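You operate a simulated robot arm through the tools that you are given. There is no shell and no other tool.

You are at the controls of a simulated two-armed robot. One attempt, no reset.

## Task
Zero the stop's display on the brass bar, then set and lock the stop at the card's length.
Fine: leave the flap up.
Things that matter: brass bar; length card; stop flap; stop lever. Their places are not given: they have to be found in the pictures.

The check looks at the end state, three seconds after you hand in, the way a careful person would. Anything else that was tipped, shoved, dropped, spilled or broken makes it a failure.

## Robot
Two 7-joint arms with two-finger parallel grippers on one trunk that stands fixed in place. Base frame: the origin is at the foot of the trunk, x ahead of it, y to its left, z up. Readings come in m, degrees, newtons and seconds.
The left shoulder is at [0.024, 0.173, 1.461], the right one opposite. With the tool pointing down near the work surface each hand reaches from about 0.1 to 0.64 m from the base axis, measured 20 degrees to its own side. Payload 3.6 kg a hand.
The TCP of each hand is the grasp point between the finger pads, 0.03 m short of the fingertips. In the tool frame z runs along the fingers and y along their closing line. Largest opening 0.11 m; finger width 0.02, thickness 0.01; the body of the gripper, 0.048 by 0.112 m, starts 0.055 m behind the TCP.
Orientation is that of the tool frame in the base frame, as [roll, pitch, yaw] about the fixed x, y, z axes, in that order (R = Rz(yaw) Ry(pitch) Rx(roll)). With the fingers straight down and closing along the base's y, the tool's x points along the base's -x, its y along +y and its z along -z.

## Interface
- The arms move only by the tool move_arm. It takes "left_motion", "right_motion" or both (then of equal length, played together; a hand with none holds still); each is a list of rows, each a list of 7 numbers: the shift along the tool's x, y, z in units of 30 mm (1.0 is 30 mm), then the turn, a rotation vector about the tool's x, y, z in units of 6 degrees (1.0 is 6 degrees), then the finger opening in cm, from 0 to 11. In form: [[tx, ty, tz, rx, ry, rz, claw], ...]. A call has 1 to 20 rows; each row shifts and turns the commanded pose from where the row before left it, along the tool's axes as they then stand. A call with a number of a shift or a turn outside -1 to 1 is refused whole. A row lasts 0.2 s, in which the tool goes at most 0.05 m and 8.6 degrees; a call with a longer step from one row to the next is refused whole, and so is a gripper value outside its range. A pose out of reach is approached as far as the arm can. The call stops where the force on the tool passes 60 N (or 10 N more than at its start, if that is more) or the arm is blocked; 0.2 s more then pass. Each finger travels about 0.153 m/s and halts on what it meets, pressing with about 21 N; the grip force reading is that of the motor and also rises with nothing between the fingers. The clock runs only during rows and for 0.2 s after the last one: add rows that do not move to give the fingers time. It gives the time, the measured TCP pose, the force on the tool (base axes), the opening and the grip force at its end, in the units of the frame above (readings bear some noise), with the torque about the TCP (base axes, N m) and any sound that the robot's microphone picked up.
- Cameras (640 x 400 px; columns grow to the right, rows downward): "scene" is now at [0.105, -0.0196, 1.6474]; the picture's right is [-0.38, -0.92, 0.00], its down [-0.39, 0.16, -0.91] and it looks along [0.84, -0.35, -0.42] (base axes); focal length 277 px, centre (320, 200). "left" rides on the left gripper at [0.072, -0.017, -0.103] in its tool frame; the picture's right is [0.23, 0.97, 0.00], its down [-0.76, 0.18, -0.62] and it looks along [-0.61, 0.14, 0.78] (tool axes); focal length 222 px, centre (320, 200). "right" rides on the right gripper at [0.073, 0.017, -0.103] in its tool frame; the picture's right is [-0.23, 0.97, 0.00], its down [-0.76, -0.18, -0.62] and it looks along [-0.61, -0.14, 0.78] (tool axes); focal length 222 px, centre (320, 200).
- capture(camera): a new picture of that camera. The clock stands still meanwhile.
- raise_lower(by): moves the trunk up (or, below 0, down) by that many m; the arms and the scene camera ride with it, the base frame stays. It gives what a move gives, with no picture.
- pan_tilt(pan, tilt): turns the head with the scene camera to pan (to the left, within 86 degrees either way) and tilt (down, from -29 to 69), counted from straight ahead of the robot (the tilt from the chest, where the trunk bows). It gives what a move gives.
- point_at(camera, pixels): for up to 12 pixels [column, row] of the newest picture of that camera ("zoom" is the newest enlarged one), the place [x, y, z] in the base frame of the surface seen there, good to about 0.002 m, but the place of the scene camera against the robot may be out by one fixed shift of up to 0.025 m in any direction. The clock stands still meanwhile.
- close_up(camera, box): a new picture of the part [left, top, right, bottom] of that camera's present view, enlarged. The clock stands still meanwhile.
- close_job(): hands the job in; it is judged then, once.

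Leave the grippers open and the arms clear of the work at the hand-in unless told otherwise.

The tools are called after ">>>" as name(argument=value, ...) on one line, values as JSON. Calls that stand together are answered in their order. move_arm: Moves the arms, as the interface text tells. Its arguments: {"type":"object","properties":{"left_motion":{"type":"array","items":{"type":"array","items":{"type":"number"}}},"right_motion":{"type":"array","items":{"type":"array","items":{"type":"number"}}}},"required":[]} The other tools are called the same way: raise_lower (by) moves the trunk up or down; pan_tilt (pan, tilt) turns the head that bears the scene camera; capture (camera) takes a picture; point_at (camera, pixels) gives the place of the surface under pixels of a picture; close_up (camera, box) takes an enlarged picture of a part of a camera's view; close_job () hands the job in.

At the start:

```text
time: 0.0
left_tool_pos: [0.3466, -0.0384, 1.4904]
left_ee_rot: [-180.0, 0.0, 179.9]
left_contact_force: [0.3, 0.0, 0.3]
left_moment: [0.0, 0.02, 0.0]
left_gripper_width: 0.1099
left_finger_force: 0.0
right_tool_pos: [0.3201, -0.3995, 1.5431]
right_ee_rot: [-180.0, 0.1, 179.9]
right_contact_force: [0.7, 0.3, -0.8]
right_moment: [0.03, -0.02, -0.04]
right_gripper_width: 0.1101
right_finger_force: 0.1
trunk travel left (down, up): [-0.575, 0.188]
head pan, tilt (commanded): [-22.6, 24.9]
```

scene: 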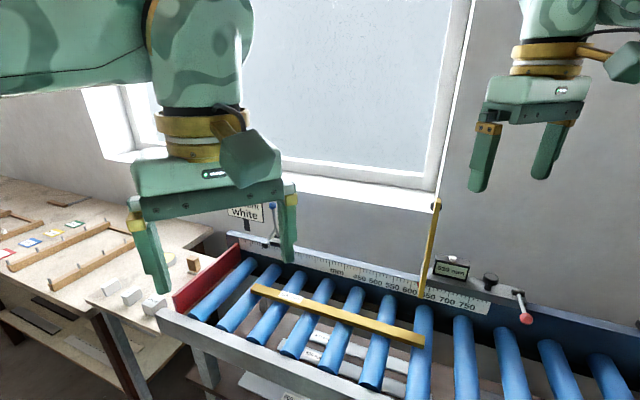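
right: 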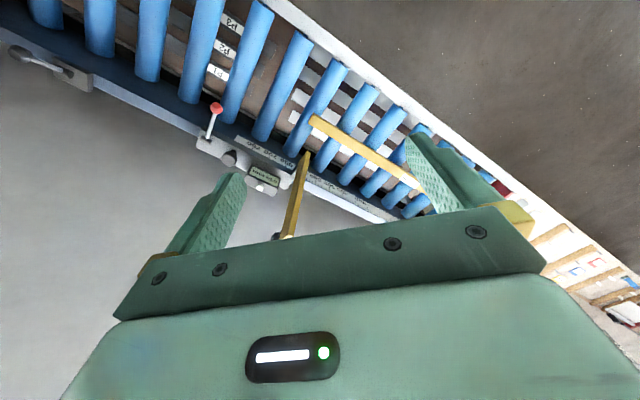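
left: 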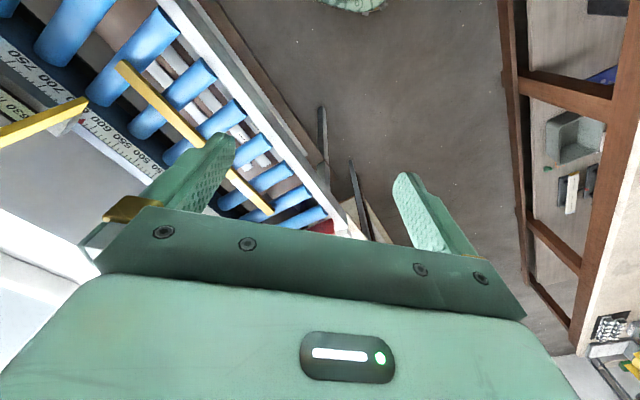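

I see a roller conveyor with a red end fence on the left, a yellow/brass bar lying on the rollers, a scale, a stop carriage with a display, and a yellow flap pointing up. I'll take enlarged views of the important parts.

>>> close_up(camera="scene", box=[390, 180, 560, 340])

>>> close_up(camera="scene", box=[180, 190, 440, 390])

>>> close_up(camera="scene", box=[0, 180, 220, 340])

```text
2.50 times, centred on (475, 260) of scene
```

zoom: 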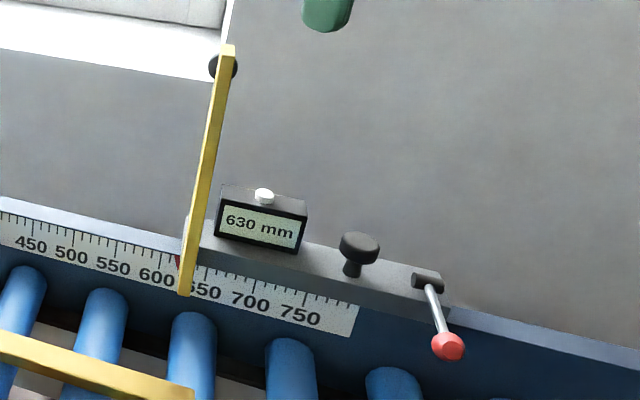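

```text
2.00 times, centred on (310, 290) of scene
```

zoom: 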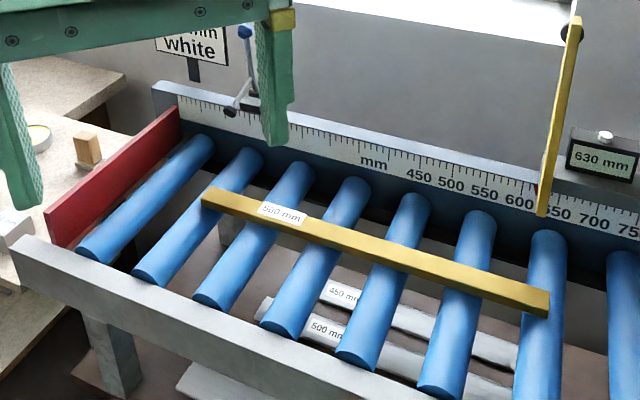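

```text
2.50 times, centred on (110, 260) of scene
```

zoom: 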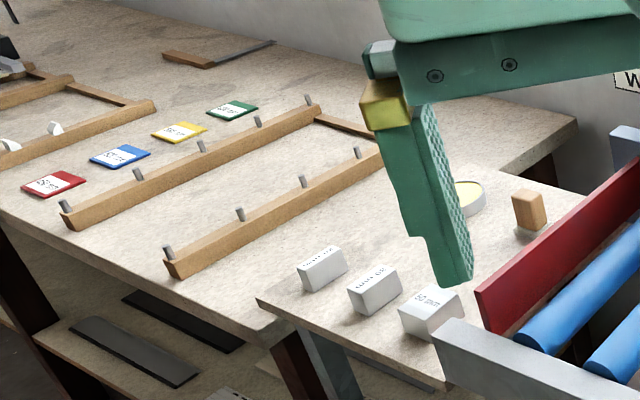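

The display reads 630 mm, the bar on the rollers carries a "500 mm" sort of label, and the sign behind the left gripper is partly hidden. I'll ask for positions of key points in the scene picture.

>>> capture(camera="scene")

>>> point_at(camera="scene", pixels=[[258, 290], [420, 340], [291, 297], [434, 205], [422, 293], [452, 268], [490, 277], [525, 319], [195, 285], [240, 240], [345, 268], [165, 313]])

```text
taken
```

scene: 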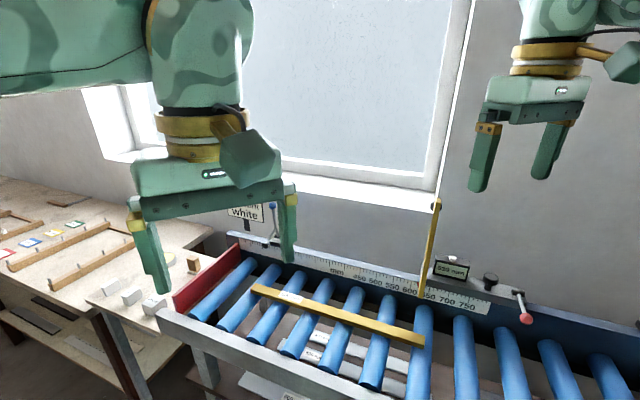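

```text
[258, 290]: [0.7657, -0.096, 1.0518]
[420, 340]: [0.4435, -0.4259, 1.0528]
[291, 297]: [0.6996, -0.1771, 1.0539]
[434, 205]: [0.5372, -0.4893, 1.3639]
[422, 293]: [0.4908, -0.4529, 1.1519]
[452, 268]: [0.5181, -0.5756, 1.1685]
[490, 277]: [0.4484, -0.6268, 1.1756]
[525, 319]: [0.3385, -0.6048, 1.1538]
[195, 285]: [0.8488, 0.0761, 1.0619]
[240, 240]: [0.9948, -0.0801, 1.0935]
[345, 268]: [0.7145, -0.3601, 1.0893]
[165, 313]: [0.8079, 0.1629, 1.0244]
```

The conveyor runs diagonally from the red fence near (0.85, 0.08) toward (0.35, -0.6). The left gripper hides the sign at pixels (245, 212), so I move the left hand to the left and slightly back to clear the view.

>>> move_arm(left_motion=[[0.3, 1, -0.3, 0, 0, 0, 11], [0.3, 1, -0.3, 0, 0, 0, 11], [0.3, 1, -0.3, 0, 0, 0, 11], [0.3, 1, -0.3, 0, 0, 0, 11], [0.3, 1, 0, 0, 0, 0, 11], [0.3, 1, 0, 0, 0, 0, 11], [0.3, 1, 0, 0, 0, 0, 11], [0.3, 1, 0, 0, 0, 0, 11], [0, 1, 0, 0, 0, 0, 11]])

>>> capture(camera="scene")

```text
time: 2.0
left_tool_pos: [0.2733, 0.2342, 1.526]
left_ee_rot: [180.0, 0.0, -180.0]
left_contact_force: [-0.3, 0.3, -0.3]
left_moment: [-0.05, -0.04, 0.02]
left_gripper_width: 0.1101
left_finger_force: 0.0
right_tool_pos: [0.3219, -0.3975, 1.5444]
right_ee_rot: [179.9, 0.0, 179.9]
right_contact_force: [0.2, -0.4, 0.6]
right_moment: [-0.03, 0.02, -0.03]
right_gripper_width: 0.1098
right_finger_force: 0.0
trunk travel left (down, up): [-0.575, 0.188]
head pan, tilt (commanded): [-22.6, 24.9]
```

```text
taken
```

scene: 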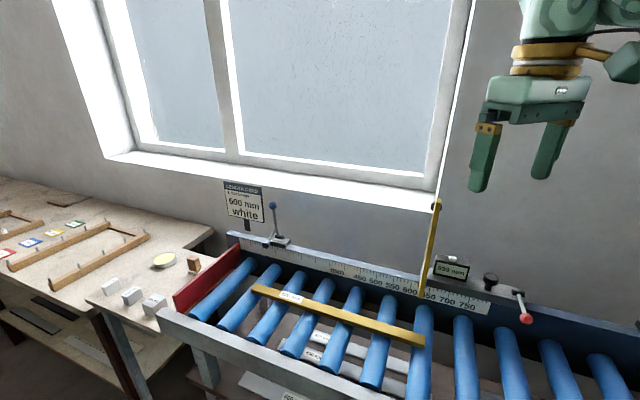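

The sign at (244, 202) is now clear; I zoom in on it, the bar label and the fence area.

>>> close_up(camera="scene", box=[210, 170, 300, 250])

>>> close_up(camera="scene", box=[250, 280, 330, 320])

>>> close_up(camera="scene", box=[415, 240, 545, 330])

>>> close_up(camera="scene", box=[310, 240, 510, 330])

```text
5.00 times, centred on (255, 210) of scene
```

zoom: 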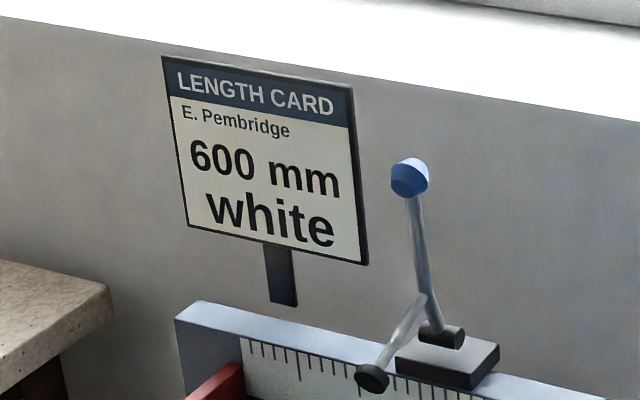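

```text
8.00 times, centred on (290, 300) of scene
```

zoom: 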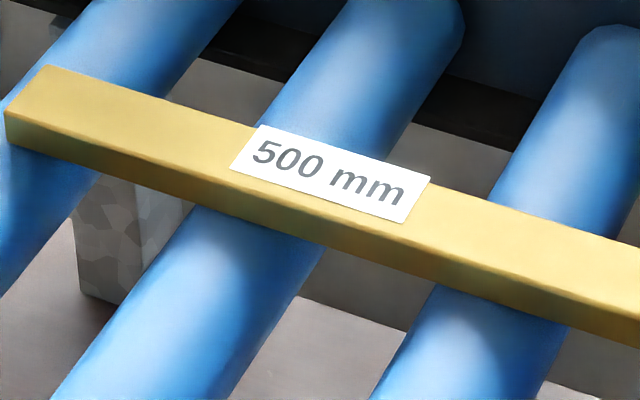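

```text
4.44 times, centred on (480, 285) of scene
```

zoom: 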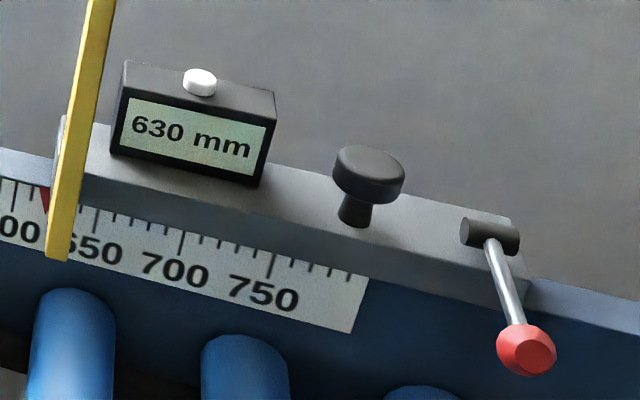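

```text
3.20 times, centred on (410, 285) of scene
```

zoom: 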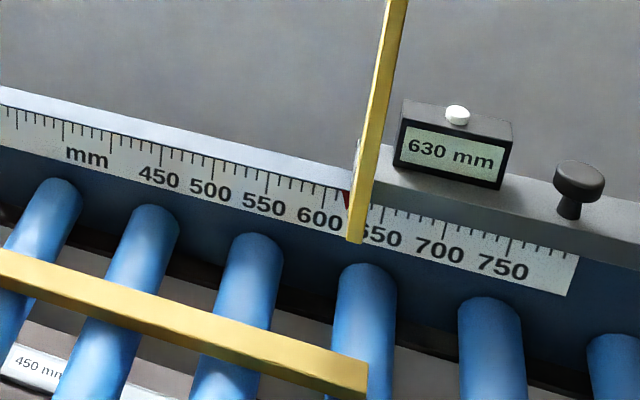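

The card says 600 mm. The display says 630 while the red pointer stands near 620, so the display is off and must be set against the 500 mm bar. I'll look with the right hand camera to cross-check positions against the scene camera.

>>> capture(camera="right")

>>> point_at(camera="scene", pixels=[[423, 338], [256, 287], [424, 345], [434, 208], [424, 288], [452, 258], [491, 275], [526, 318], [517, 292], [176, 302], [233, 255], [243, 297]])

```text
taken
```

right: 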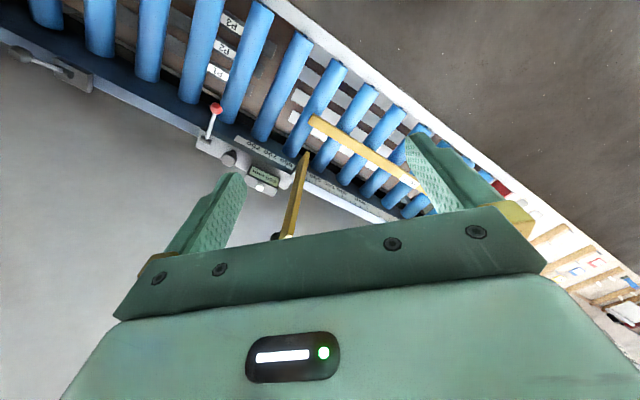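

```text
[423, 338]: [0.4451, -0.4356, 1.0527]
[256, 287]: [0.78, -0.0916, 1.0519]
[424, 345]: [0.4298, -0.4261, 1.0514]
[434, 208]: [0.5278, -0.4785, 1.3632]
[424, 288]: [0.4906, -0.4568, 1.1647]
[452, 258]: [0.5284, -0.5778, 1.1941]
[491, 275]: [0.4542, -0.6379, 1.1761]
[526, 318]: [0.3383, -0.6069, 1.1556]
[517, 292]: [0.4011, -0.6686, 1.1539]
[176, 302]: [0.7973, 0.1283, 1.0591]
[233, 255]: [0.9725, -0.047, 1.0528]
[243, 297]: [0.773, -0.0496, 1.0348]
```

I'll enlarge the stop area as seen in the right hand camera and query points there.

>>> close_up(camera="right", box=[180, 70, 340, 250])

>>> point_at(camera="right", pixels=[[313, 120], [216, 107], [229, 157], [265, 177], [260, 188], [304, 157], [290, 233], [207, 138], [418, 186], [300, 180]])

>>> close_up(camera="right", box=[0, 20, 160, 120])

```text
2.22 times, centred on (260, 160) of right
```

zoom: 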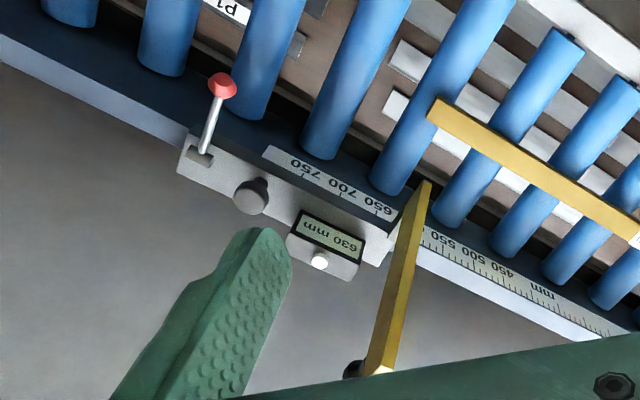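

```text
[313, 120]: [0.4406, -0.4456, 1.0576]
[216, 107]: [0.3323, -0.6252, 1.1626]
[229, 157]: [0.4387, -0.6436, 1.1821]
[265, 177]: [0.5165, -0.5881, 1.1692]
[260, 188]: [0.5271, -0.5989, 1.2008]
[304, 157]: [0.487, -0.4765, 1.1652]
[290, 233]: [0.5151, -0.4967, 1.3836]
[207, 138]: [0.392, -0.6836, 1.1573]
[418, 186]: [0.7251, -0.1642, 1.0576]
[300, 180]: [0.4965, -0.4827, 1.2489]
```

```text
4.00 times, centred on (80, 70) of right
```

zoom: 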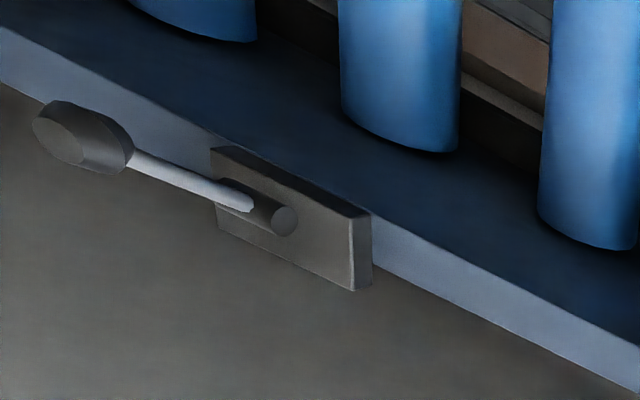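

The hand camera agrees with the scene camera up to a shift of about (-0.006, -0.016, +0.006). The conveyor runs along u = (0.707, 0.707), and the far side is n = (0.707, -0.707). I'll turn the right hand by 45° about its axis so its camera faces the stop squarely.

>>> move_arm(right_motion=[[0, 0, 0, 0, 0, 1, 11], [0, 0, 0, 0, 0, 1, 11], [0, 0, 0, 0, 0, 1, 11], [0, 0, 0, 0, 0, 1, 11], [0, 0, 0, 0, 0, 1, 11], [0, 0, 0, 0, 0, 1, 11], [0, 0, 0, 0, 0, 1, 11], [0, 0, 0, 0, 0, 0.5, 11]])

>>> capture(camera="right")

>>> capture(camera="scene")

```text
time: 3.8
left_tool_pos: [0.2739, 0.2336, 1.5254]
left_ee_rot: [-180.0, 0.0, 180.0]
left_contact_force: [-0.5, 0.4, -0.2]
left_moment: [0.01, -0.03, 0.03]
left_gripper_width: 0.11
left_finger_force: 0.0
right_tool_pos: [0.3526, -0.4429, 1.5522]
right_ee_rot: [180.0, 0.0, 135.0]
right_contact_force: [-1.0, -0.3, -0.6]
right_moment: [0.01, -0.01, 0.03]
right_gripper_width: 0.11
right_finger_force: 0.0
right hand out of reach, approached as far as the arm can: row 6, 7, 8
trunk travel left (down, up): [-0.575, 0.188]
head pan, tilt (commanded): [-22.6, 24.9]
```

```text
taken
```

right: 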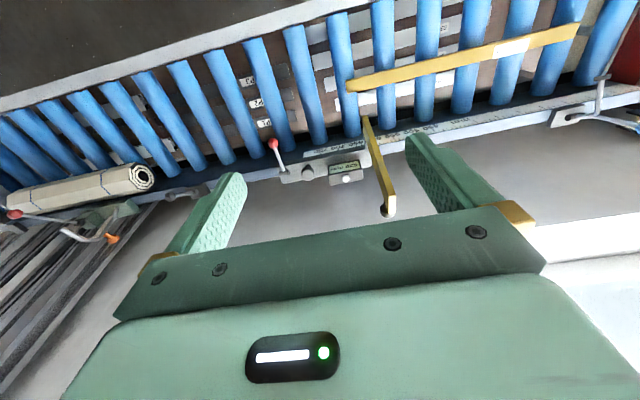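

```text
taken
```

scene: 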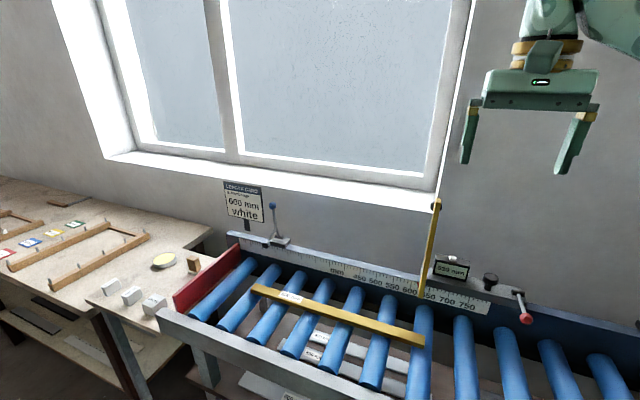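

The view is better. I enlarge the stop and flap in the right picture.

>>> close_up(camera="right", box=[250, 70, 420, 230])

>>> point_at(camera="right", pixels=[[367, 120], [388, 208], [378, 165], [273, 143], [284, 173], [307, 172], [344, 168], [347, 180], [352, 85], [577, 27], [320, 153], [366, 158]])

```text
2.50 times, centred on (335, 150) of right
```

zoom: 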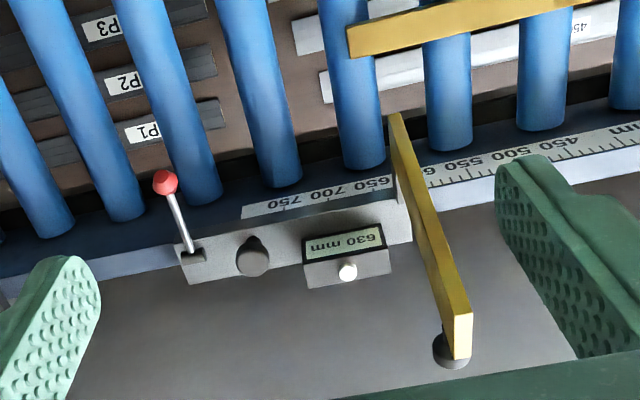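

```text
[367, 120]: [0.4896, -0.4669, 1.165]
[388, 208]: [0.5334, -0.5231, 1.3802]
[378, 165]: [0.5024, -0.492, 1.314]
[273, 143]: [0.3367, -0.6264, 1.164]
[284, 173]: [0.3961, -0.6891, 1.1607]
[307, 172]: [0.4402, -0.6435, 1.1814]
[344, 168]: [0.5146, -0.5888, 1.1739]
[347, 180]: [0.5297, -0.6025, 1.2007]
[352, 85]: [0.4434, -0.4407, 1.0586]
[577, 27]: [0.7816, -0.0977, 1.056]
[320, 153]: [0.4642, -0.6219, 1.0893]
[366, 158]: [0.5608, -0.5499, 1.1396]
```

The picture is upside down: image up is toward the robot. The flap stands at u≈0.01, n≈0.68–0.74, z≈1.15–1.38; the bar's near end is at u≈0, n≈0.627; its top is at z≈1.058. The fence is near u≈0.64, so the bar must be pushed about 0.14 m first. I lower the right hand with the fingers closed, well in front of the flap.

>>> move_arm(right_motion=[[0, 0, 1, 0, 0, 0, 8], [0, 0, 1, 0, 0, 0, 4], [0, 0, 1, 0, 0, 0, 0], [0, 0, 1, 0, 0, 0, 0], [0, 0, 1, 0, 0, 0, 0], [0, 0, 1, 0, 0, 0, 0], [0, 0, 1, 0, 0, 0, 0]])

>>> capture(camera="right")

```text
time: 5.4
left_tool_pos: [0.2743, 0.2312, 1.5237]
left_ee_rot: [-180.0, 0.0, -180.0]
left_contact_force: [0.0, 0.0, 0.0]
left_moment: [0.0, 0.01, -0.03]
left_gripper_width: 0.11
left_finger_force: 0.1
right_tool_pos: [0.3404, -0.5115, 1.4274]
right_ee_rot: [-179.9, -0.1, 134.9]
right_contact_force: [0.3, -0.3, -1.0]
right_moment: [-0.01, 0.0, 0.0]
right_gripper_width: 0.0
right_finger_force: 21.4
right hand out of reach, approached as far as the arm can: row 1, 2, 3, 4, 5, 6, 7
trunk travel left (down, up): [-0.575, 0.188]
head pan, tilt (commanded): [-22.6, 24.9]
```

```text
taken
```

right: 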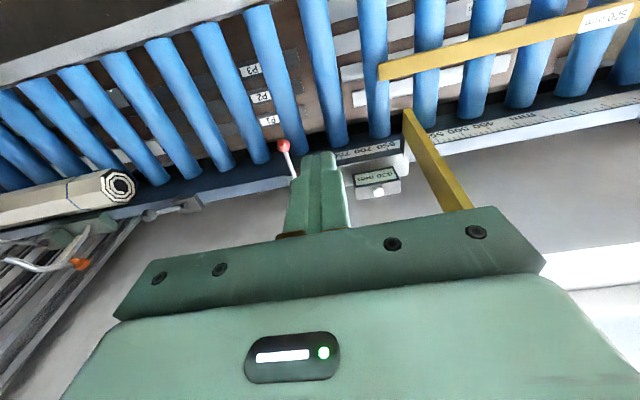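

The hand drifted sideways: with this yaw the arm can't hold the position. I turn the hand back by 24° to find out where the reachable range begins.

>>> move_arm(right_motion=[[0, 0, 0, 0, 0, -1, 0], [0, 0, 0, 0, 0, -1, 0], [0, 0, 0, 0, 0, -1, 0], [0, 0, 0, 0, 0, -1, 0]])

```text
time: 6.4
left_tool_pos: [0.2753, 0.2326, 1.5244]
left_ee_rot: [180.0, 0.1, 180.0]
left_contact_force: [0.6, 0.2, -0.9]
left_moment: [-0.01, -0.01, -0.02]
left_gripper_width: 0.11
left_finger_force: 0.0
right_tool_pos: [0.3411, -0.5106, 1.4264]
right_ee_rot: [180.0, 0.1, 159.0]
right_contact_force: [0.0, 0.3, 0.0]
right_moment: [-0.02, 0.0, -0.01]
right_gripper_width: 0.0002
right_finger_force: 21.3
trunk travel left (down, up): [-0.575, 0.188]
head pan, tilt (commanded): [-22.6, 24.9]
```

The command re-syncs to the measured pose, and yaw 159° is reachable. The gripper is symmetric, so I'll go the other way around to yaw about -45° (closing line still along the conveyor). First I back off toward the robot, then turn the wrist.

>>> move_arm(right_motion=[[1, 0, 0, 0, 0, 0, 0], [1, 0, 0, 0, 0, 0, 0], [1, 0, 0, 0, 0, 0, 0], [0, 0, 0, 0, 0, -1, 0], [0, 0, 0, 0, 0, -1, 0], [0, 0, 0, 0, 0, -1, 0], [0, 0, 0, 0, 0, -1, 0], [0, 0, 0, 0, 0, -1, 0], [0, 0, 0, 0, 0, -1, 0], [0, 0, 0, 0, 0, -1, 0], [0, 0, 0, 0, 0, -1, 0], [0, 0, 0, 0, 0, -1, 0], [0, 0, 0, 0, 0, -1, 0], [0, 0, 0, 0, 0, -1, 0], [0, 0, 0, 0, 0, -1, 0], [0, 0, 0, 0, 0, -1, 0], [0, 0, 0, 0, 0, -1, 0], [0, 0, 0, 0, 0, -1, 0], [0, 0, 0, 0, 0, -1, 0]])

```text
time: 10.4
left_tool_pos: [0.2744, 0.232, 1.5243]
left_ee_rot: [180.0, 0.0, -180.0]
left_contact_force: [0.0, -0.2, -0.6]
left_moment: [-0.01, 0.01, 0.02]
left_gripper_width: 0.11
left_finger_force: 0.1
right_tool_pos: [0.2911, -0.4911, 1.432]
right_ee_rot: [-179.9, 0.0, -105.0]
right_contact_force: [0.0, -0.4, -0.4]
right_moment: [0.03, 0.0, -0.02]
right_gripper_width: 0.0
right_finger_force: 20.7
right hand out of reach, approached as far as the arm can: row 2, 3
trunk travel left (down, up): [-0.575, 0.188]
head pan, tilt (commanded): [-22.6, 24.9]
```

The turn works well in this direction (yaw now -105°). I continue by 60° to -45°.

>>> move_arm(right_motion=[[0, 0, 0, 0, 0, -1, 0], [0, 0, 0, 0, 0, -1, 0], [0, 0, 0, 0, 0, -1, 0], [0, 0, 0, 0, 0, -1, 0], [0, 0, 0, 0, 0, -1, 0], [0, 0, 0, 0, 0, -1, 0], [0, 0, 0, 0, 0, -1, 0], [0, 0, 0, 0, 0, -1, 0], [0, 0, 0, 0, 0, -1, 0], [0, 0, 0, 0, 0, -1, 0]])

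>>> capture(camera="right")

>>> capture(camera="scene")

```text
time: 12.6
left_tool_pos: [0.2739, 0.2332, 1.5253]
left_ee_rot: [-180.0, 0.1, 180.0]
left_contact_force: [0.2, 0.6, 0.4]
left_moment: [0.01, -0.02, -0.03]
left_gripper_width: 0.1099
left_finger_force: 0.0
right_tool_pos: [0.2897, -0.4913, 1.4309]
right_ee_rot: [-179.9, 0.0, -44.8]
right_contact_force: [-0.1, 0.2, -0.8]
right_moment: [0.0, -0.03, 0.0]
right_gripper_width: 0.0001
right_finger_force: 21.4
trunk travel left (down, up): [-0.575, 0.188]
head pan, tilt (commanded): [-22.6, 24.9]
```

```text
taken
```

right: 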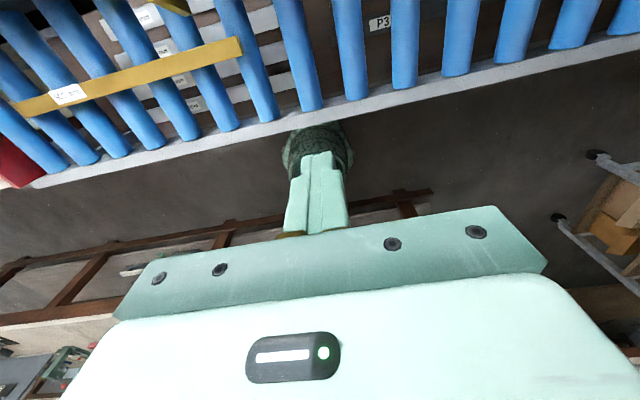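

```text
taken
```

scene: 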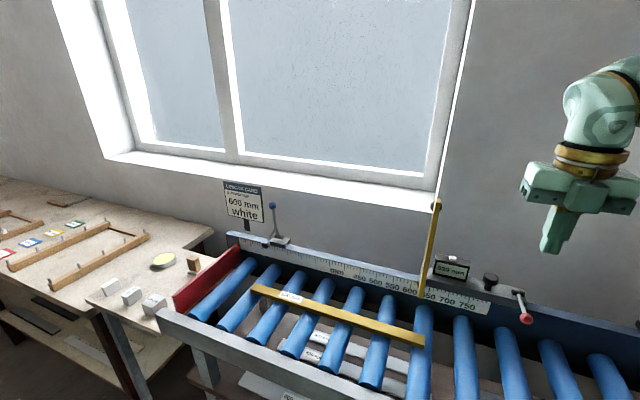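

Yaw -45° works: tool x is now toward the rail (n), tool y is -u. Next I tilt the fingers forward by 30° so the hand stays back from the flap.

>>> move_arm(right_motion=[[0, 0, 0, 0, 1, 0, 0], [0, 0, 0, 0, 1, 0, 0], [0, 0, 0, 0, 1, 0, 0], [0, 0, 0, 0, 1, 0, 0], [0, 0, 0, 0, 1, 0, 0]])

>>> capture(camera="right")

```text
time: 13.8
left_tool_pos: [0.2745, 0.2332, 1.5254]
left_ee_rot: [180.0, 0.0, 180.0]
left_contact_force: [-0.3, -0.6, -0.1]
left_moment: [0.02, -0.02, -0.03]
left_gripper_width: 0.1102
left_finger_force: 0.1
right_tool_pos: [0.2897, -0.4927, 1.432]
right_ee_rot: [-179.8, -30.2, -45.2]
right_contact_force: [0.2, -0.3, 0.0]
right_moment: [-0.01, 0.03, 0.0]
right_gripper_width: 0.0
right_finger_force: 21.3
trunk travel left (down, up): [-0.575, 0.188]
head pan, tilt (commanded): [-22.6, 24.9]
```

```text
taken
```

right: 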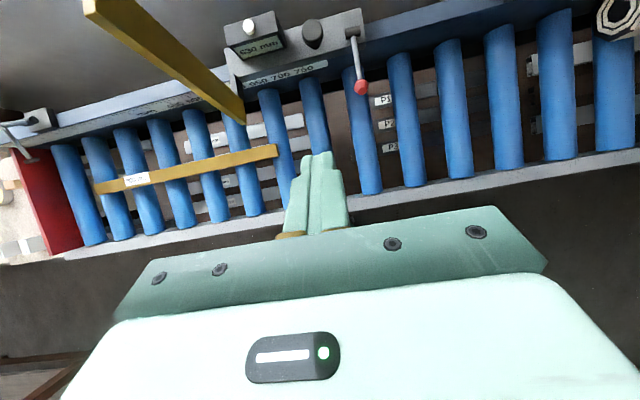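

This is an excellent upright view. I'll enlarge the stop with the flap, and get points on it and on the bar.

>>> close_up(camera="right", box=[190, 0, 400, 130])

>>> point_at(camera="right", pixels=[[276, 146], [277, 157], [97, 184], [99, 193], [240, 118], [236, 85], [231, 66], [361, 88], [353, 34], [312, 32], [250, 25], [50, 190]])

>>> point_at(camera="right", pixels=[[70, 180], [55, 150], [75, 230], [100, 10], [180, 75], [230, 105], [200, 158], [260, 110], [150, 140], [240, 62], [345, 55], [300, 58]])

```text
3.05 times, centred on (295, 65) of right
```

zoom: 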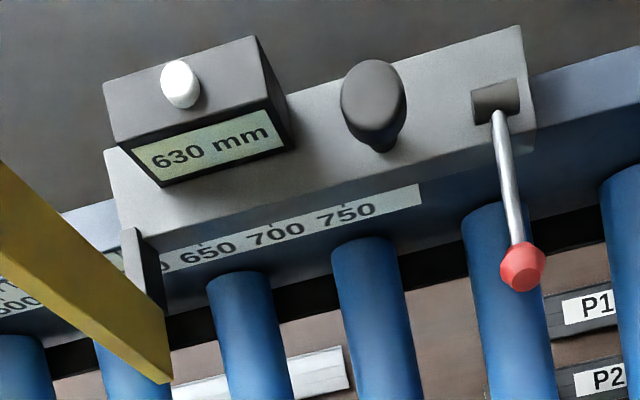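

```text
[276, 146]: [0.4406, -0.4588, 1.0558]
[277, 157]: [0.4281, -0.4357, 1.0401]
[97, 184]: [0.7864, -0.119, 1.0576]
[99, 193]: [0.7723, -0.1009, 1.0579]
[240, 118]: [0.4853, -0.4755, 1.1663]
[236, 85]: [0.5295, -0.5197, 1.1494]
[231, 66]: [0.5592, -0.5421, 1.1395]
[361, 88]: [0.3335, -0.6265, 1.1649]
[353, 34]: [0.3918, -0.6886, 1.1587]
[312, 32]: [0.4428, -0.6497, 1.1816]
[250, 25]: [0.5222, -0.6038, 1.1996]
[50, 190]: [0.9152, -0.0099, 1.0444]
```

```text
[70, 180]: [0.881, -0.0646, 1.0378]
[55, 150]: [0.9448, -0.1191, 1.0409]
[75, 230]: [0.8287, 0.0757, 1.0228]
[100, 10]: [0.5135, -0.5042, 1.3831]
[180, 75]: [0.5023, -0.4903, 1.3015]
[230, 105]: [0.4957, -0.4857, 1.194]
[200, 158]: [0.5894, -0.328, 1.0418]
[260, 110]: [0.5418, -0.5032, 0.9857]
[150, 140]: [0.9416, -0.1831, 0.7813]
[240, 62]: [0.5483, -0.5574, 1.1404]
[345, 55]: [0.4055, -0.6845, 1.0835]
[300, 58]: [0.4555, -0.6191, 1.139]
```

The bar spans u≈-0.014…0.486 with its middle at n≈0.628, and the fence face is at u≈0.640. I lower the closed fingers to a place short of the bar's near end (u≈-0.045).

>>> move_arm(right_motion=[[-0.4275, -0.41, 0.965, 0, 0, 0, 0], [-0.4275, -0.41, 0.965, 0, 0, 0, 0], [-0.4275, -0.41, 0.965, 0, 0, 0, 0], [-0.4275, -0.41, 0.965, 0, 0, 0, 0], [-0.4275, -0.41, 0.965, 0, 0, 0, 0], [-0.4275, -0.41, 0.965, 0, 0, 0, 0], [-0.4275, -0.41, 0.965, 0, 0, 0, 0], [-0.4275, -0.41, 0.965, 0, 0, 0, 0]])

>>> capture(camera="right")

>>> capture(camera="scene")

```text
time: 15.6
left_tool_pos: [0.2756, 0.2321, 1.5243]
left_ee_rot: [-179.9, -0.1, -180.0]
left_contact_force: [0.6, 0.2, 0.6]
left_moment: [0.03, -0.01, -0.01]
left_gripper_width: 0.11
left_finger_force: 0.0
right_tool_pos: [0.3808, -0.4422, 1.1783]
right_ee_rot: [-179.9, -30.0, -45.3]
right_contact_force: [0.2, 1.2, 0.0]
right_moment: [0.03, 0.05, 0.03]
right_gripper_width: 0.0
right_finger_force: 21.3
trunk travel left (down, up): [-0.575, 0.188]
head pan, tilt (commanded): [-22.6, 24.9]
```

```text
taken
```

right: 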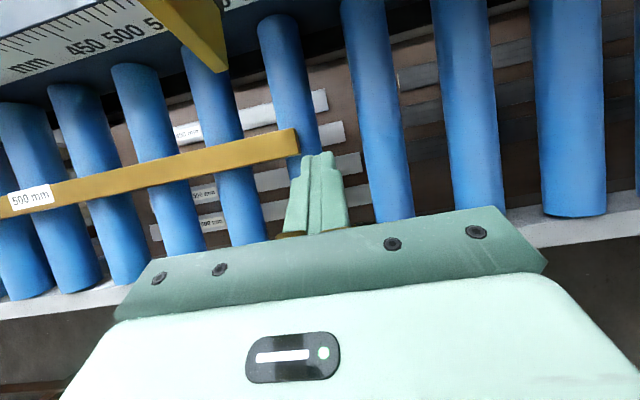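

```text
taken
```

scene: 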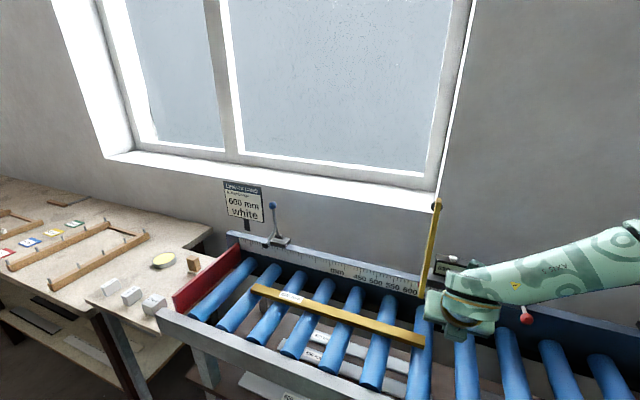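

The hand is in place. From this nearer view I check the bar end, roller top, and fingertips.

>>> point_at(camera="right", pixels=[[294, 130], [297, 152], [296, 140], [200, 150], [200, 168], [275, 90], [222, 68], [192, 30], [315, 160], [100, 180]])

>>> close_up(camera="right", box=[180, 90, 360, 240])

```text
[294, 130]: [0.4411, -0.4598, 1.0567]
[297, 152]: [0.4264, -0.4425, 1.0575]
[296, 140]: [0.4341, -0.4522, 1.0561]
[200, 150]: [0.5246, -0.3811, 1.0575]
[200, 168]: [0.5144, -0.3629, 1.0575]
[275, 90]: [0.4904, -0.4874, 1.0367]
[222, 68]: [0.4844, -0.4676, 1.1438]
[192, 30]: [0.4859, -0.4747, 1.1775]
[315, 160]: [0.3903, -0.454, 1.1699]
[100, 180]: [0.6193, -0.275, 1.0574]
```

```text
2.67 times, centred on (270, 165) of right
```

zoom: 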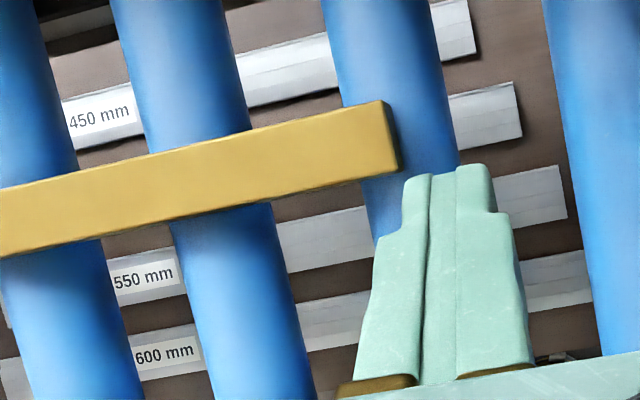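

Bar's end is at u≈-0.012, middle n≈0.626, top z 1.0575, and the roller top is about 1.038. I lower the fingertips to just above the rollers beside the bar's end.

>>> move_arm(right_motion=[[-0.22, 0, 0.864, 0, 0, 0, 0], [-0.22, 0, 0.864, 0, 0, 0, 0], [-0.22, 0, 0.864, 0, 0, 0, 0], [-0.22, 0, 0.864, 0, 0, 0, 0], [0, 0, 0, 0, 0, 0, 0]])

>>> capture(camera="right")

>>> capture(camera="scene")

```text
time: 16.8
left_tool_pos: [0.2736, 0.2305, 1.5251]
left_ee_rot: [179.9, 0.0, -180.0]
left_contact_force: [0.0, -0.7, -0.5]
left_moment: [0.04, -0.02, -0.02]
left_gripper_width: 0.1098
left_finger_force: 0.0
right_tool_pos: [0.3944, -0.4655, 1.0872]
right_ee_rot: [-179.9, -30.0, -45.2]
right_contact_force: [0.1, -0.6, 0.0]
right_moment: [0.02, -0.05, 0.03]
right_gripper_width: 0.0001
right_finger_force: 21.2
right hand out of reach, approached as far as the arm can: row 4
trunk travel left (down, up): [-0.575, 0.188]
head pan, tilt (commanded): [-22.6, 24.9]
```

```text
taken
```

right: 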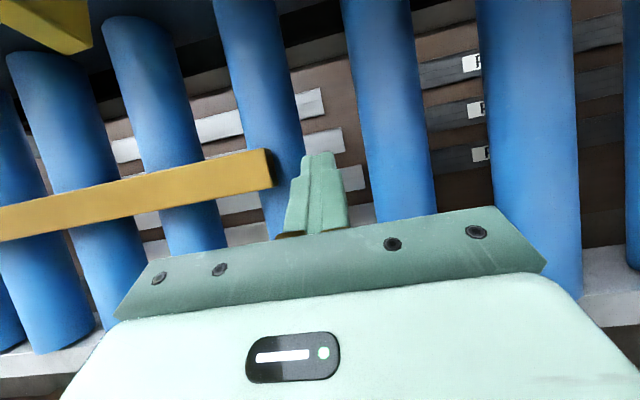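

```text
taken
```

scene: 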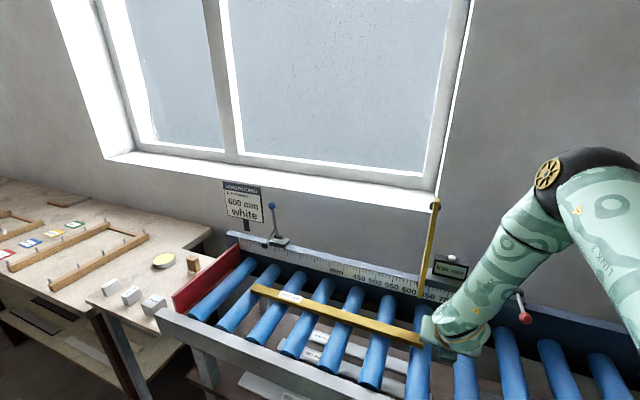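

The arm reported a limit at z=1.087, and the elbow is out to the right. I check where the elbow and forearm are relative to the stop.

>>> point_at(camera="scene", pixels=[[547, 170], [600, 160], [500, 250], [460, 320], [545, 260], [620, 250], [450, 345], [519, 300]])

```text
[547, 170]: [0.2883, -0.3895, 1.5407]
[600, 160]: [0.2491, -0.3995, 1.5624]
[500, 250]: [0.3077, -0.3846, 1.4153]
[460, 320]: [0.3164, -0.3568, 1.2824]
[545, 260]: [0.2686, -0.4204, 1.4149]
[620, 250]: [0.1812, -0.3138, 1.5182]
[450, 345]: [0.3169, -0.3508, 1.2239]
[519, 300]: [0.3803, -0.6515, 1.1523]
```

The elbow and forearm stay near the robot, well clear. To give the wrist a more comfortable posture, I'll raise the hand 0.2 m, then lower the trunk by 0.18 m so the forearm comes in flatter.

>>> move_arm(right_motion=[[0.555, 0, -0.96, 0, 0, 0, 0], [0.555, 0, -0.96, 0, 0, 0, 0], [0.555, 0, -0.96, 0, 0, 0, 0], [0.555, 0, -0.96, 0, 0, 0, 0], [0.555, 0, -0.96, 0, 0, 0, 0], [0.555, 0, -0.96, 0, 0, 0, 0]])

>>> raise_lower(by=-0.18)

>>> capture(camera="right")

>>> capture(camera="scene")

```text
time: 18.2
left_tool_pos: [0.2743, 0.233, 1.5253]
left_ee_rot: [-179.9, 0.0, -180.0]
left_contact_force: [0.4, 0.1, 0.4]
left_moment: [0.03, -0.02, -0.02]
left_gripper_width: 0.1098
left_finger_force: 0.1
right_tool_pos: [0.3944, -0.4658, 1.288]
right_ee_rot: [180.0, -30.0, -45.1]
right_contact_force: [0.0, 0.4, 0.1]
right_moment: [0.01, -0.01, -0.03]
right_gripper_width: 0.0
right_finger_force: 20.9
trunk travel left (down, up): [-0.575, 0.188]
head pan, tilt (commanded): [-22.6, 24.9]
```

```text
time: 20.2
left_tool_pos: [0.2731, 0.2318, 1.3467]
left_ee_rot: [180.0, 0.1, -179.9]
left_contact_force: [0.9, 0.3, -0.1]
left_moment: [0.03, 0.02, 0.01]
left_gripper_width: 0.11
left_finger_force: 0.1
right_tool_pos: [0.3981, -0.4626, 1.1076]
right_ee_rot: [-179.8, -30.0, -45.2]
right_contact_force: [-0.3, 0.5, -0.1]
right_moment: [-0.03, -0.02, 0.01]
right_gripper_width: 0.0
right_finger_force: 20.8
trunk travel left (down, up): [-0.395, 0.368]
head pan, tilt (commanded): [-22.6, 24.9]
```

```text
taken
```

right: 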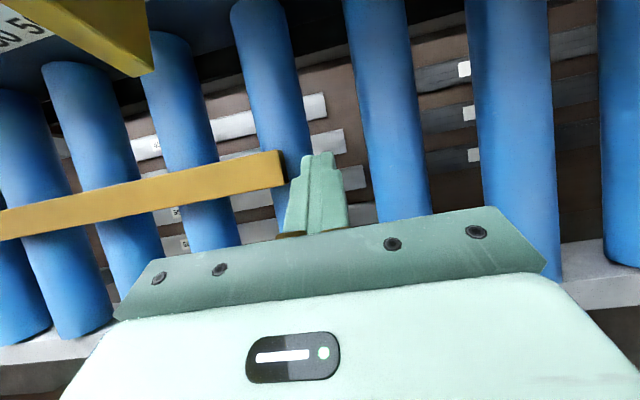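

```text
taken
```

scene: 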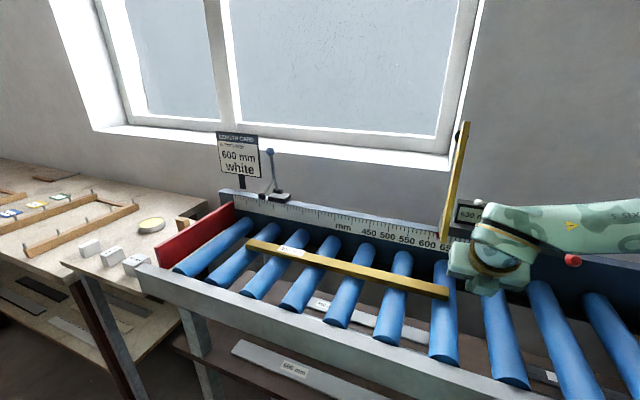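

TCP is at u=-0.046, n=0.609, z=1.108, now with a flatter forearm. I lower the remaining 33 mm.

>>> move_arm(right_motion=[[-0.235, 0, 0.49, 0, 0, 0, 0], [-0.235, 0, 0.49, 0, 0, 0, 0], [0, 0, 0, 0, 0, 0, 0]])

>>> capture(camera="right")

```text
time: 21.0
left_tool_pos: [0.2746, 0.2323, 1.3467]
left_ee_rot: [180.0, 0.0, -180.0]
left_contact_force: [-0.2, 0.2, -0.5]
left_moment: [0.02, 0.01, -0.02]
left_gripper_width: 0.1099
left_finger_force: 0.0
right_tool_pos: [0.3974, -0.466, 1.0754]
right_ee_rot: [-180.0, -30.1, -45.1]
right_contact_force: [-0.7, 0.0, -0.3]
right_moment: [-0.01, 0.01, 0.06]
right_gripper_width: 0.0001
right_finger_force: 21.1
trunk travel left (down, up): [-0.395, 0.368]
head pan, tilt (commanded): [-22.6, 24.9]
```

```text
taken
```

right: 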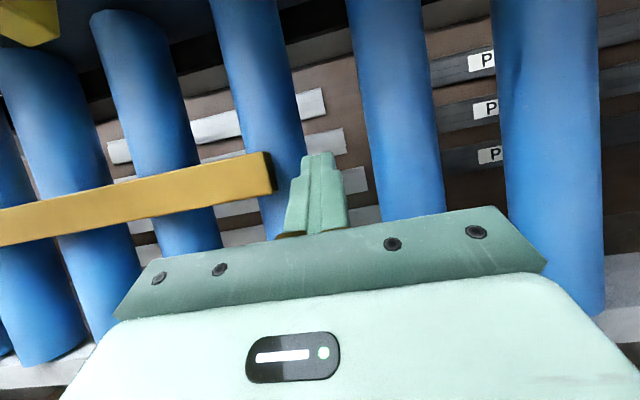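

The fingertips are level with the bar's end face. I push along +u slowly, 12 mm per row.

>>> move_arm(right_motion=[[0, -0.3, 0, 0, 0, 0, 0], [0, -0.3, 0, 0, 0, 0, 0], [0, -0.3, 0, 0, 0, 0, 0], [0, -0.3, 0, 0, 0, 0, 0], [0, -0.3, 0, 0, 0, 0, 0], [0, -0.3, 0, 0, 0, 0, 0], [0, -0.3, 0, 0, 0, 0, 0], [0, -0.3, 0, 0, 0, 0, 0], [0, -0.3, 0, 0, 0, 0, 0], [0, -0.3, 0, 0, 0, 0, 0], [0, -0.3, 0, 0, 0, 0, 0], [0, -0.3, 0, 0, 0, 0, 0]])

>>> capture(camera="right")

>>> capture(camera="scene")

```text
time: 23.6
left_tool_pos: [0.274, 0.2316, 1.3465]
left_ee_rot: [180.0, 0.0, 179.9]
left_contact_force: [0.3, 0.1, -0.2]
left_moment: [0.03, -0.03, 0.01]
left_gripper_width: 0.1102
left_finger_force: 0.0
right_tool_pos: [0.476, -0.3886, 1.0761]
right_ee_rot: [180.0, -30.0, -45.2]
right_contact_force: [-0.4, -0.9, -0.3]
right_moment: [-0.02, -0.01, -0.01]
right_gripper_width: 0.0001
right_finger_force: 21.0
trunk travel left (down, up): [-0.395, 0.368]
head pan, tilt (commanded): [-22.6, 24.9]
```

```text
taken
```

right: 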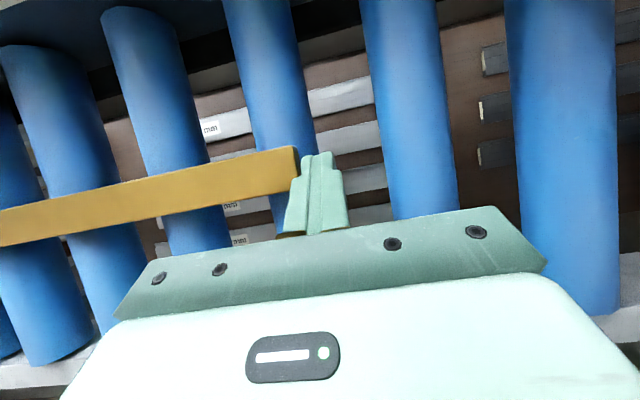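

```text
taken
```

scene: 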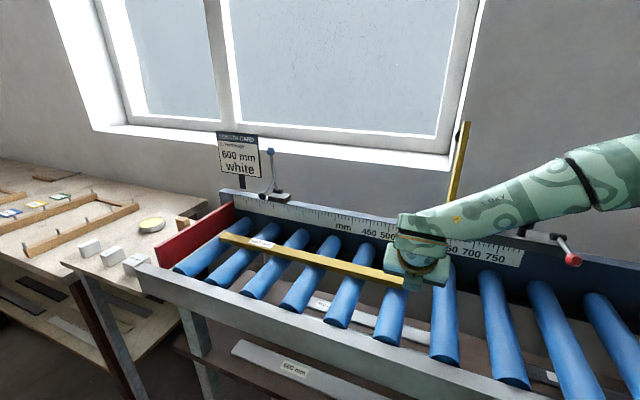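

The bar moved along well and has about 68 mm left. Before going on I check the clearance between the forearm and the flap.

>>> point_at(camera="scene", pixels=[[455, 208], [462, 150], [440, 225], [480, 200], [520, 200], [403, 282], [226, 238], [415, 215], [560, 170]])

```text
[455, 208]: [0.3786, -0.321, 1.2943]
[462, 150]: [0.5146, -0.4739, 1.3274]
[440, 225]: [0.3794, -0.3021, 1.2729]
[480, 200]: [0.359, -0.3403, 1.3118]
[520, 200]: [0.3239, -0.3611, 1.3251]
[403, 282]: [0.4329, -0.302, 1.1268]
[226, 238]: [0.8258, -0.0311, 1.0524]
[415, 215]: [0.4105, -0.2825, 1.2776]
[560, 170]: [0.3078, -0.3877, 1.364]
```

Clearance is about 0.1 m or more. I continue pushing 54 mm, slower.

>>> move_arm(right_motion=[[0, -0.2, 0, 0, 0, 0, 0], [0, -0.2, 0, 0, 0, 0, 0], [0, -0.2, 0, 0, 0, 0, 0], [0, -0.2, 0, 0, 0, 0, 0], [0, -0.2, 0, 0, 0, 0, 0], [0, -0.2, 0, 0, 0, 0, 0], [0, -0.2, 0, 0, 0, 0, 0], [0, -0.2, 0, 0, 0, 0, 0], [0, -0.2, 0, 0, 0, 0, 0]])

>>> capture(camera="scene")

>>> close_up(camera="scene", box=[150, 180, 310, 290])

```text
time: 25.6
left_tool_pos: [0.275, 0.2315, 1.3461]
left_ee_rot: [180.0, 0.0, -179.9]
left_contact_force: [0.0, 0.2, 1.0]
left_moment: [-0.02, 0.01, -0.03]
left_gripper_width: 0.1103
left_finger_force: 0.0
right_tool_pos: [0.5132, -0.349, 1.0758]
right_ee_rot: [180.0, -30.0, -45.0]
right_contact_force: [0.2, 0.0, 0.6]
right_moment: [-0.01, 0.0, 0.02]
right_gripper_width: 0.0
right_finger_force: 20.8
trunk travel left (down, up): [-0.395, 0.368]
head pan, tilt (commanded): [-22.6, 24.9]
```

```text
taken
```

scene: 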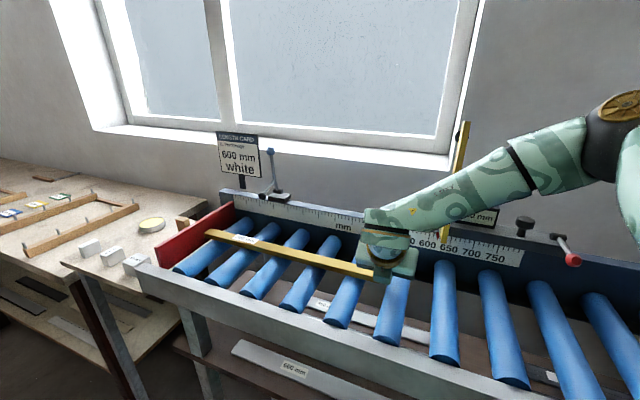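

```text
3.64 times, centred on (230, 235) of scene
```

zoom: 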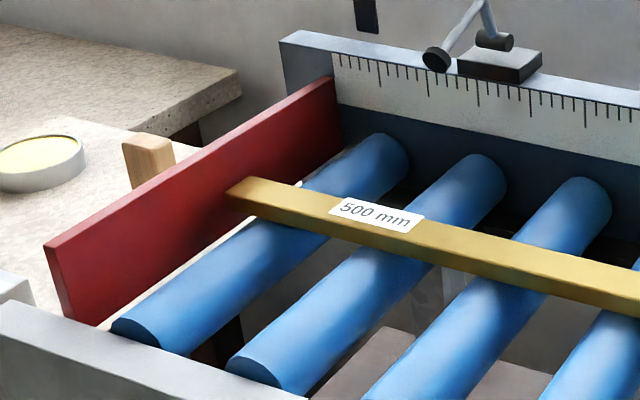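

About 14 mm may remain. I advance in 3 mm rows and watch the force.

>>> move_arm(right_motion=[[0, -0.1, 0, 0, 0, 0, 0], [0, -0.1, 0, 0, 0, 0, 0], [0, -0.1, 0, 0, 0, 0, 0], [0, -0.1, 0, 0, 0, 0, 0]])

>>> close_up(camera="scene", box=[180, 210, 260, 260])

```text
time: 26.6
left_tool_pos: [0.2741, 0.2318, 1.3474]
left_ee_rot: [179.9, 0.0, 179.9]
left_contact_force: [-0.5, 0.0, 1.1]
left_moment: [-0.01, -0.02, 0.02]
left_gripper_width: 0.1099
left_finger_force: 0.1
right_tool_pos: [0.5228, -0.3418, 1.074]
right_ee_rot: [-180.0, -30.0, -45.2]
right_contact_force: [0.2, -0.4, 0.2]
right_moment: [0.0, 0.01, -0.02]
right_gripper_width: 0.0
right_finger_force: 20.5
trunk travel left (down, up): [-0.395, 0.368]
head pan, tilt (commanded): [-22.6, 24.9]
```

```text
8.00 times, centred on (220, 235) of scene
```

zoom: 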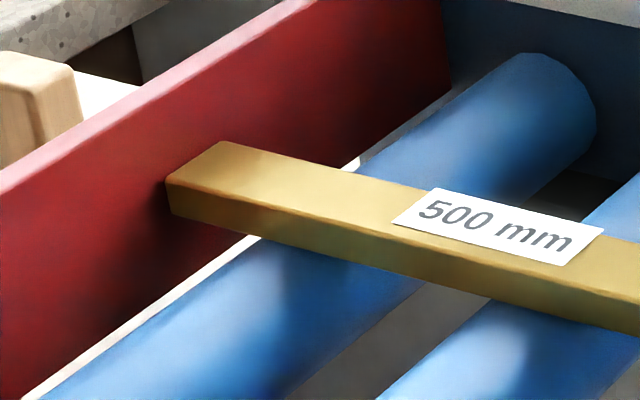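

The bar is almost or just at the fence, with no force yet. I creep forward in about 1 mm rows.

>>> move_arm(right_motion=[[0, -0.04, 0, 0, 0, 0, 0], [0, -0.04, 0, 0, 0, 0, 0], [0, -0.04, 0, 0, 0, 0, 0]])

>>> close_up(camera="scene", box=[180, 210, 260, 260])

```text
time: 27.4
left_tool_pos: [0.2752, 0.2316, 1.3464]
left_ee_rot: [-180.0, 0.0, -180.0]
left_contact_force: [-0.2, 0.1, -0.5]
left_moment: [0.01, 0.01, -0.01]
left_gripper_width: 0.11
left_finger_force: 0.0
right_tool_pos: [0.5251, -0.3398, 1.0738]
right_ee_rot: [-179.9, -29.9, -45.1]
right_contact_force: [-1.4, -1.4, 0.8]
right_moment: [-0.04, 0.04, -0.02]
right_gripper_width: 0.0001
right_finger_force: 21.8
trunk travel left (down, up): [-0.395, 0.368]
head pan, tilt (commanded): [-22.6, 24.9]
```

```text
8.00 times, centred on (220, 235) of scene
```

zoom: 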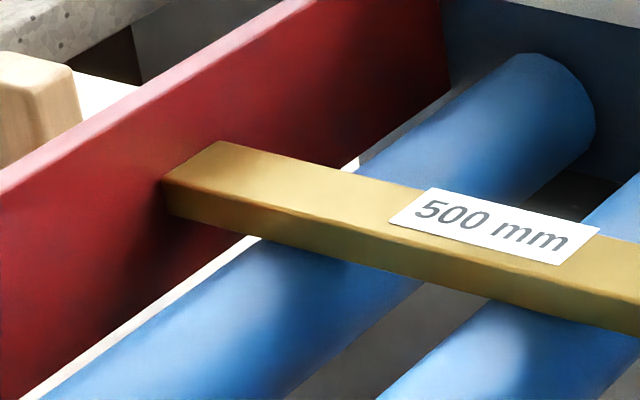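

A reaction of about 2 N along -u has appeared. I creep another 2 mm to make sure it is seated.

>>> move_arm(right_motion=[[0, -0.035, 0, 0, 0, 0, 0], [0, -0.035, 0, 0, 0, 0, 0]])

```text
time: 28.0
left_tool_pos: [0.2731, 0.2309, 1.3468]
left_ee_rot: [179.9, 0.1, 180.0]
left_contact_force: [0.0, 0.1, 0.0]
left_moment: [0.0, -0.01, 0.01]
left_gripper_width: 0.11
left_finger_force: 0.0
right_tool_pos: [0.5256, -0.341, 1.0742]
right_ee_rot: [180.0, -30.0, -45.3]
right_contact_force: [-9.7, -4.8, 2.4]
right_moment: [-0.15, 0.16, -0.03]
right_gripper_width: 0.0001
right_finger_force: 21.5
trunk travel left (down, up): [-0.395, 0.368]
head pan, tilt (commanded): [-22.6, 24.9]
```

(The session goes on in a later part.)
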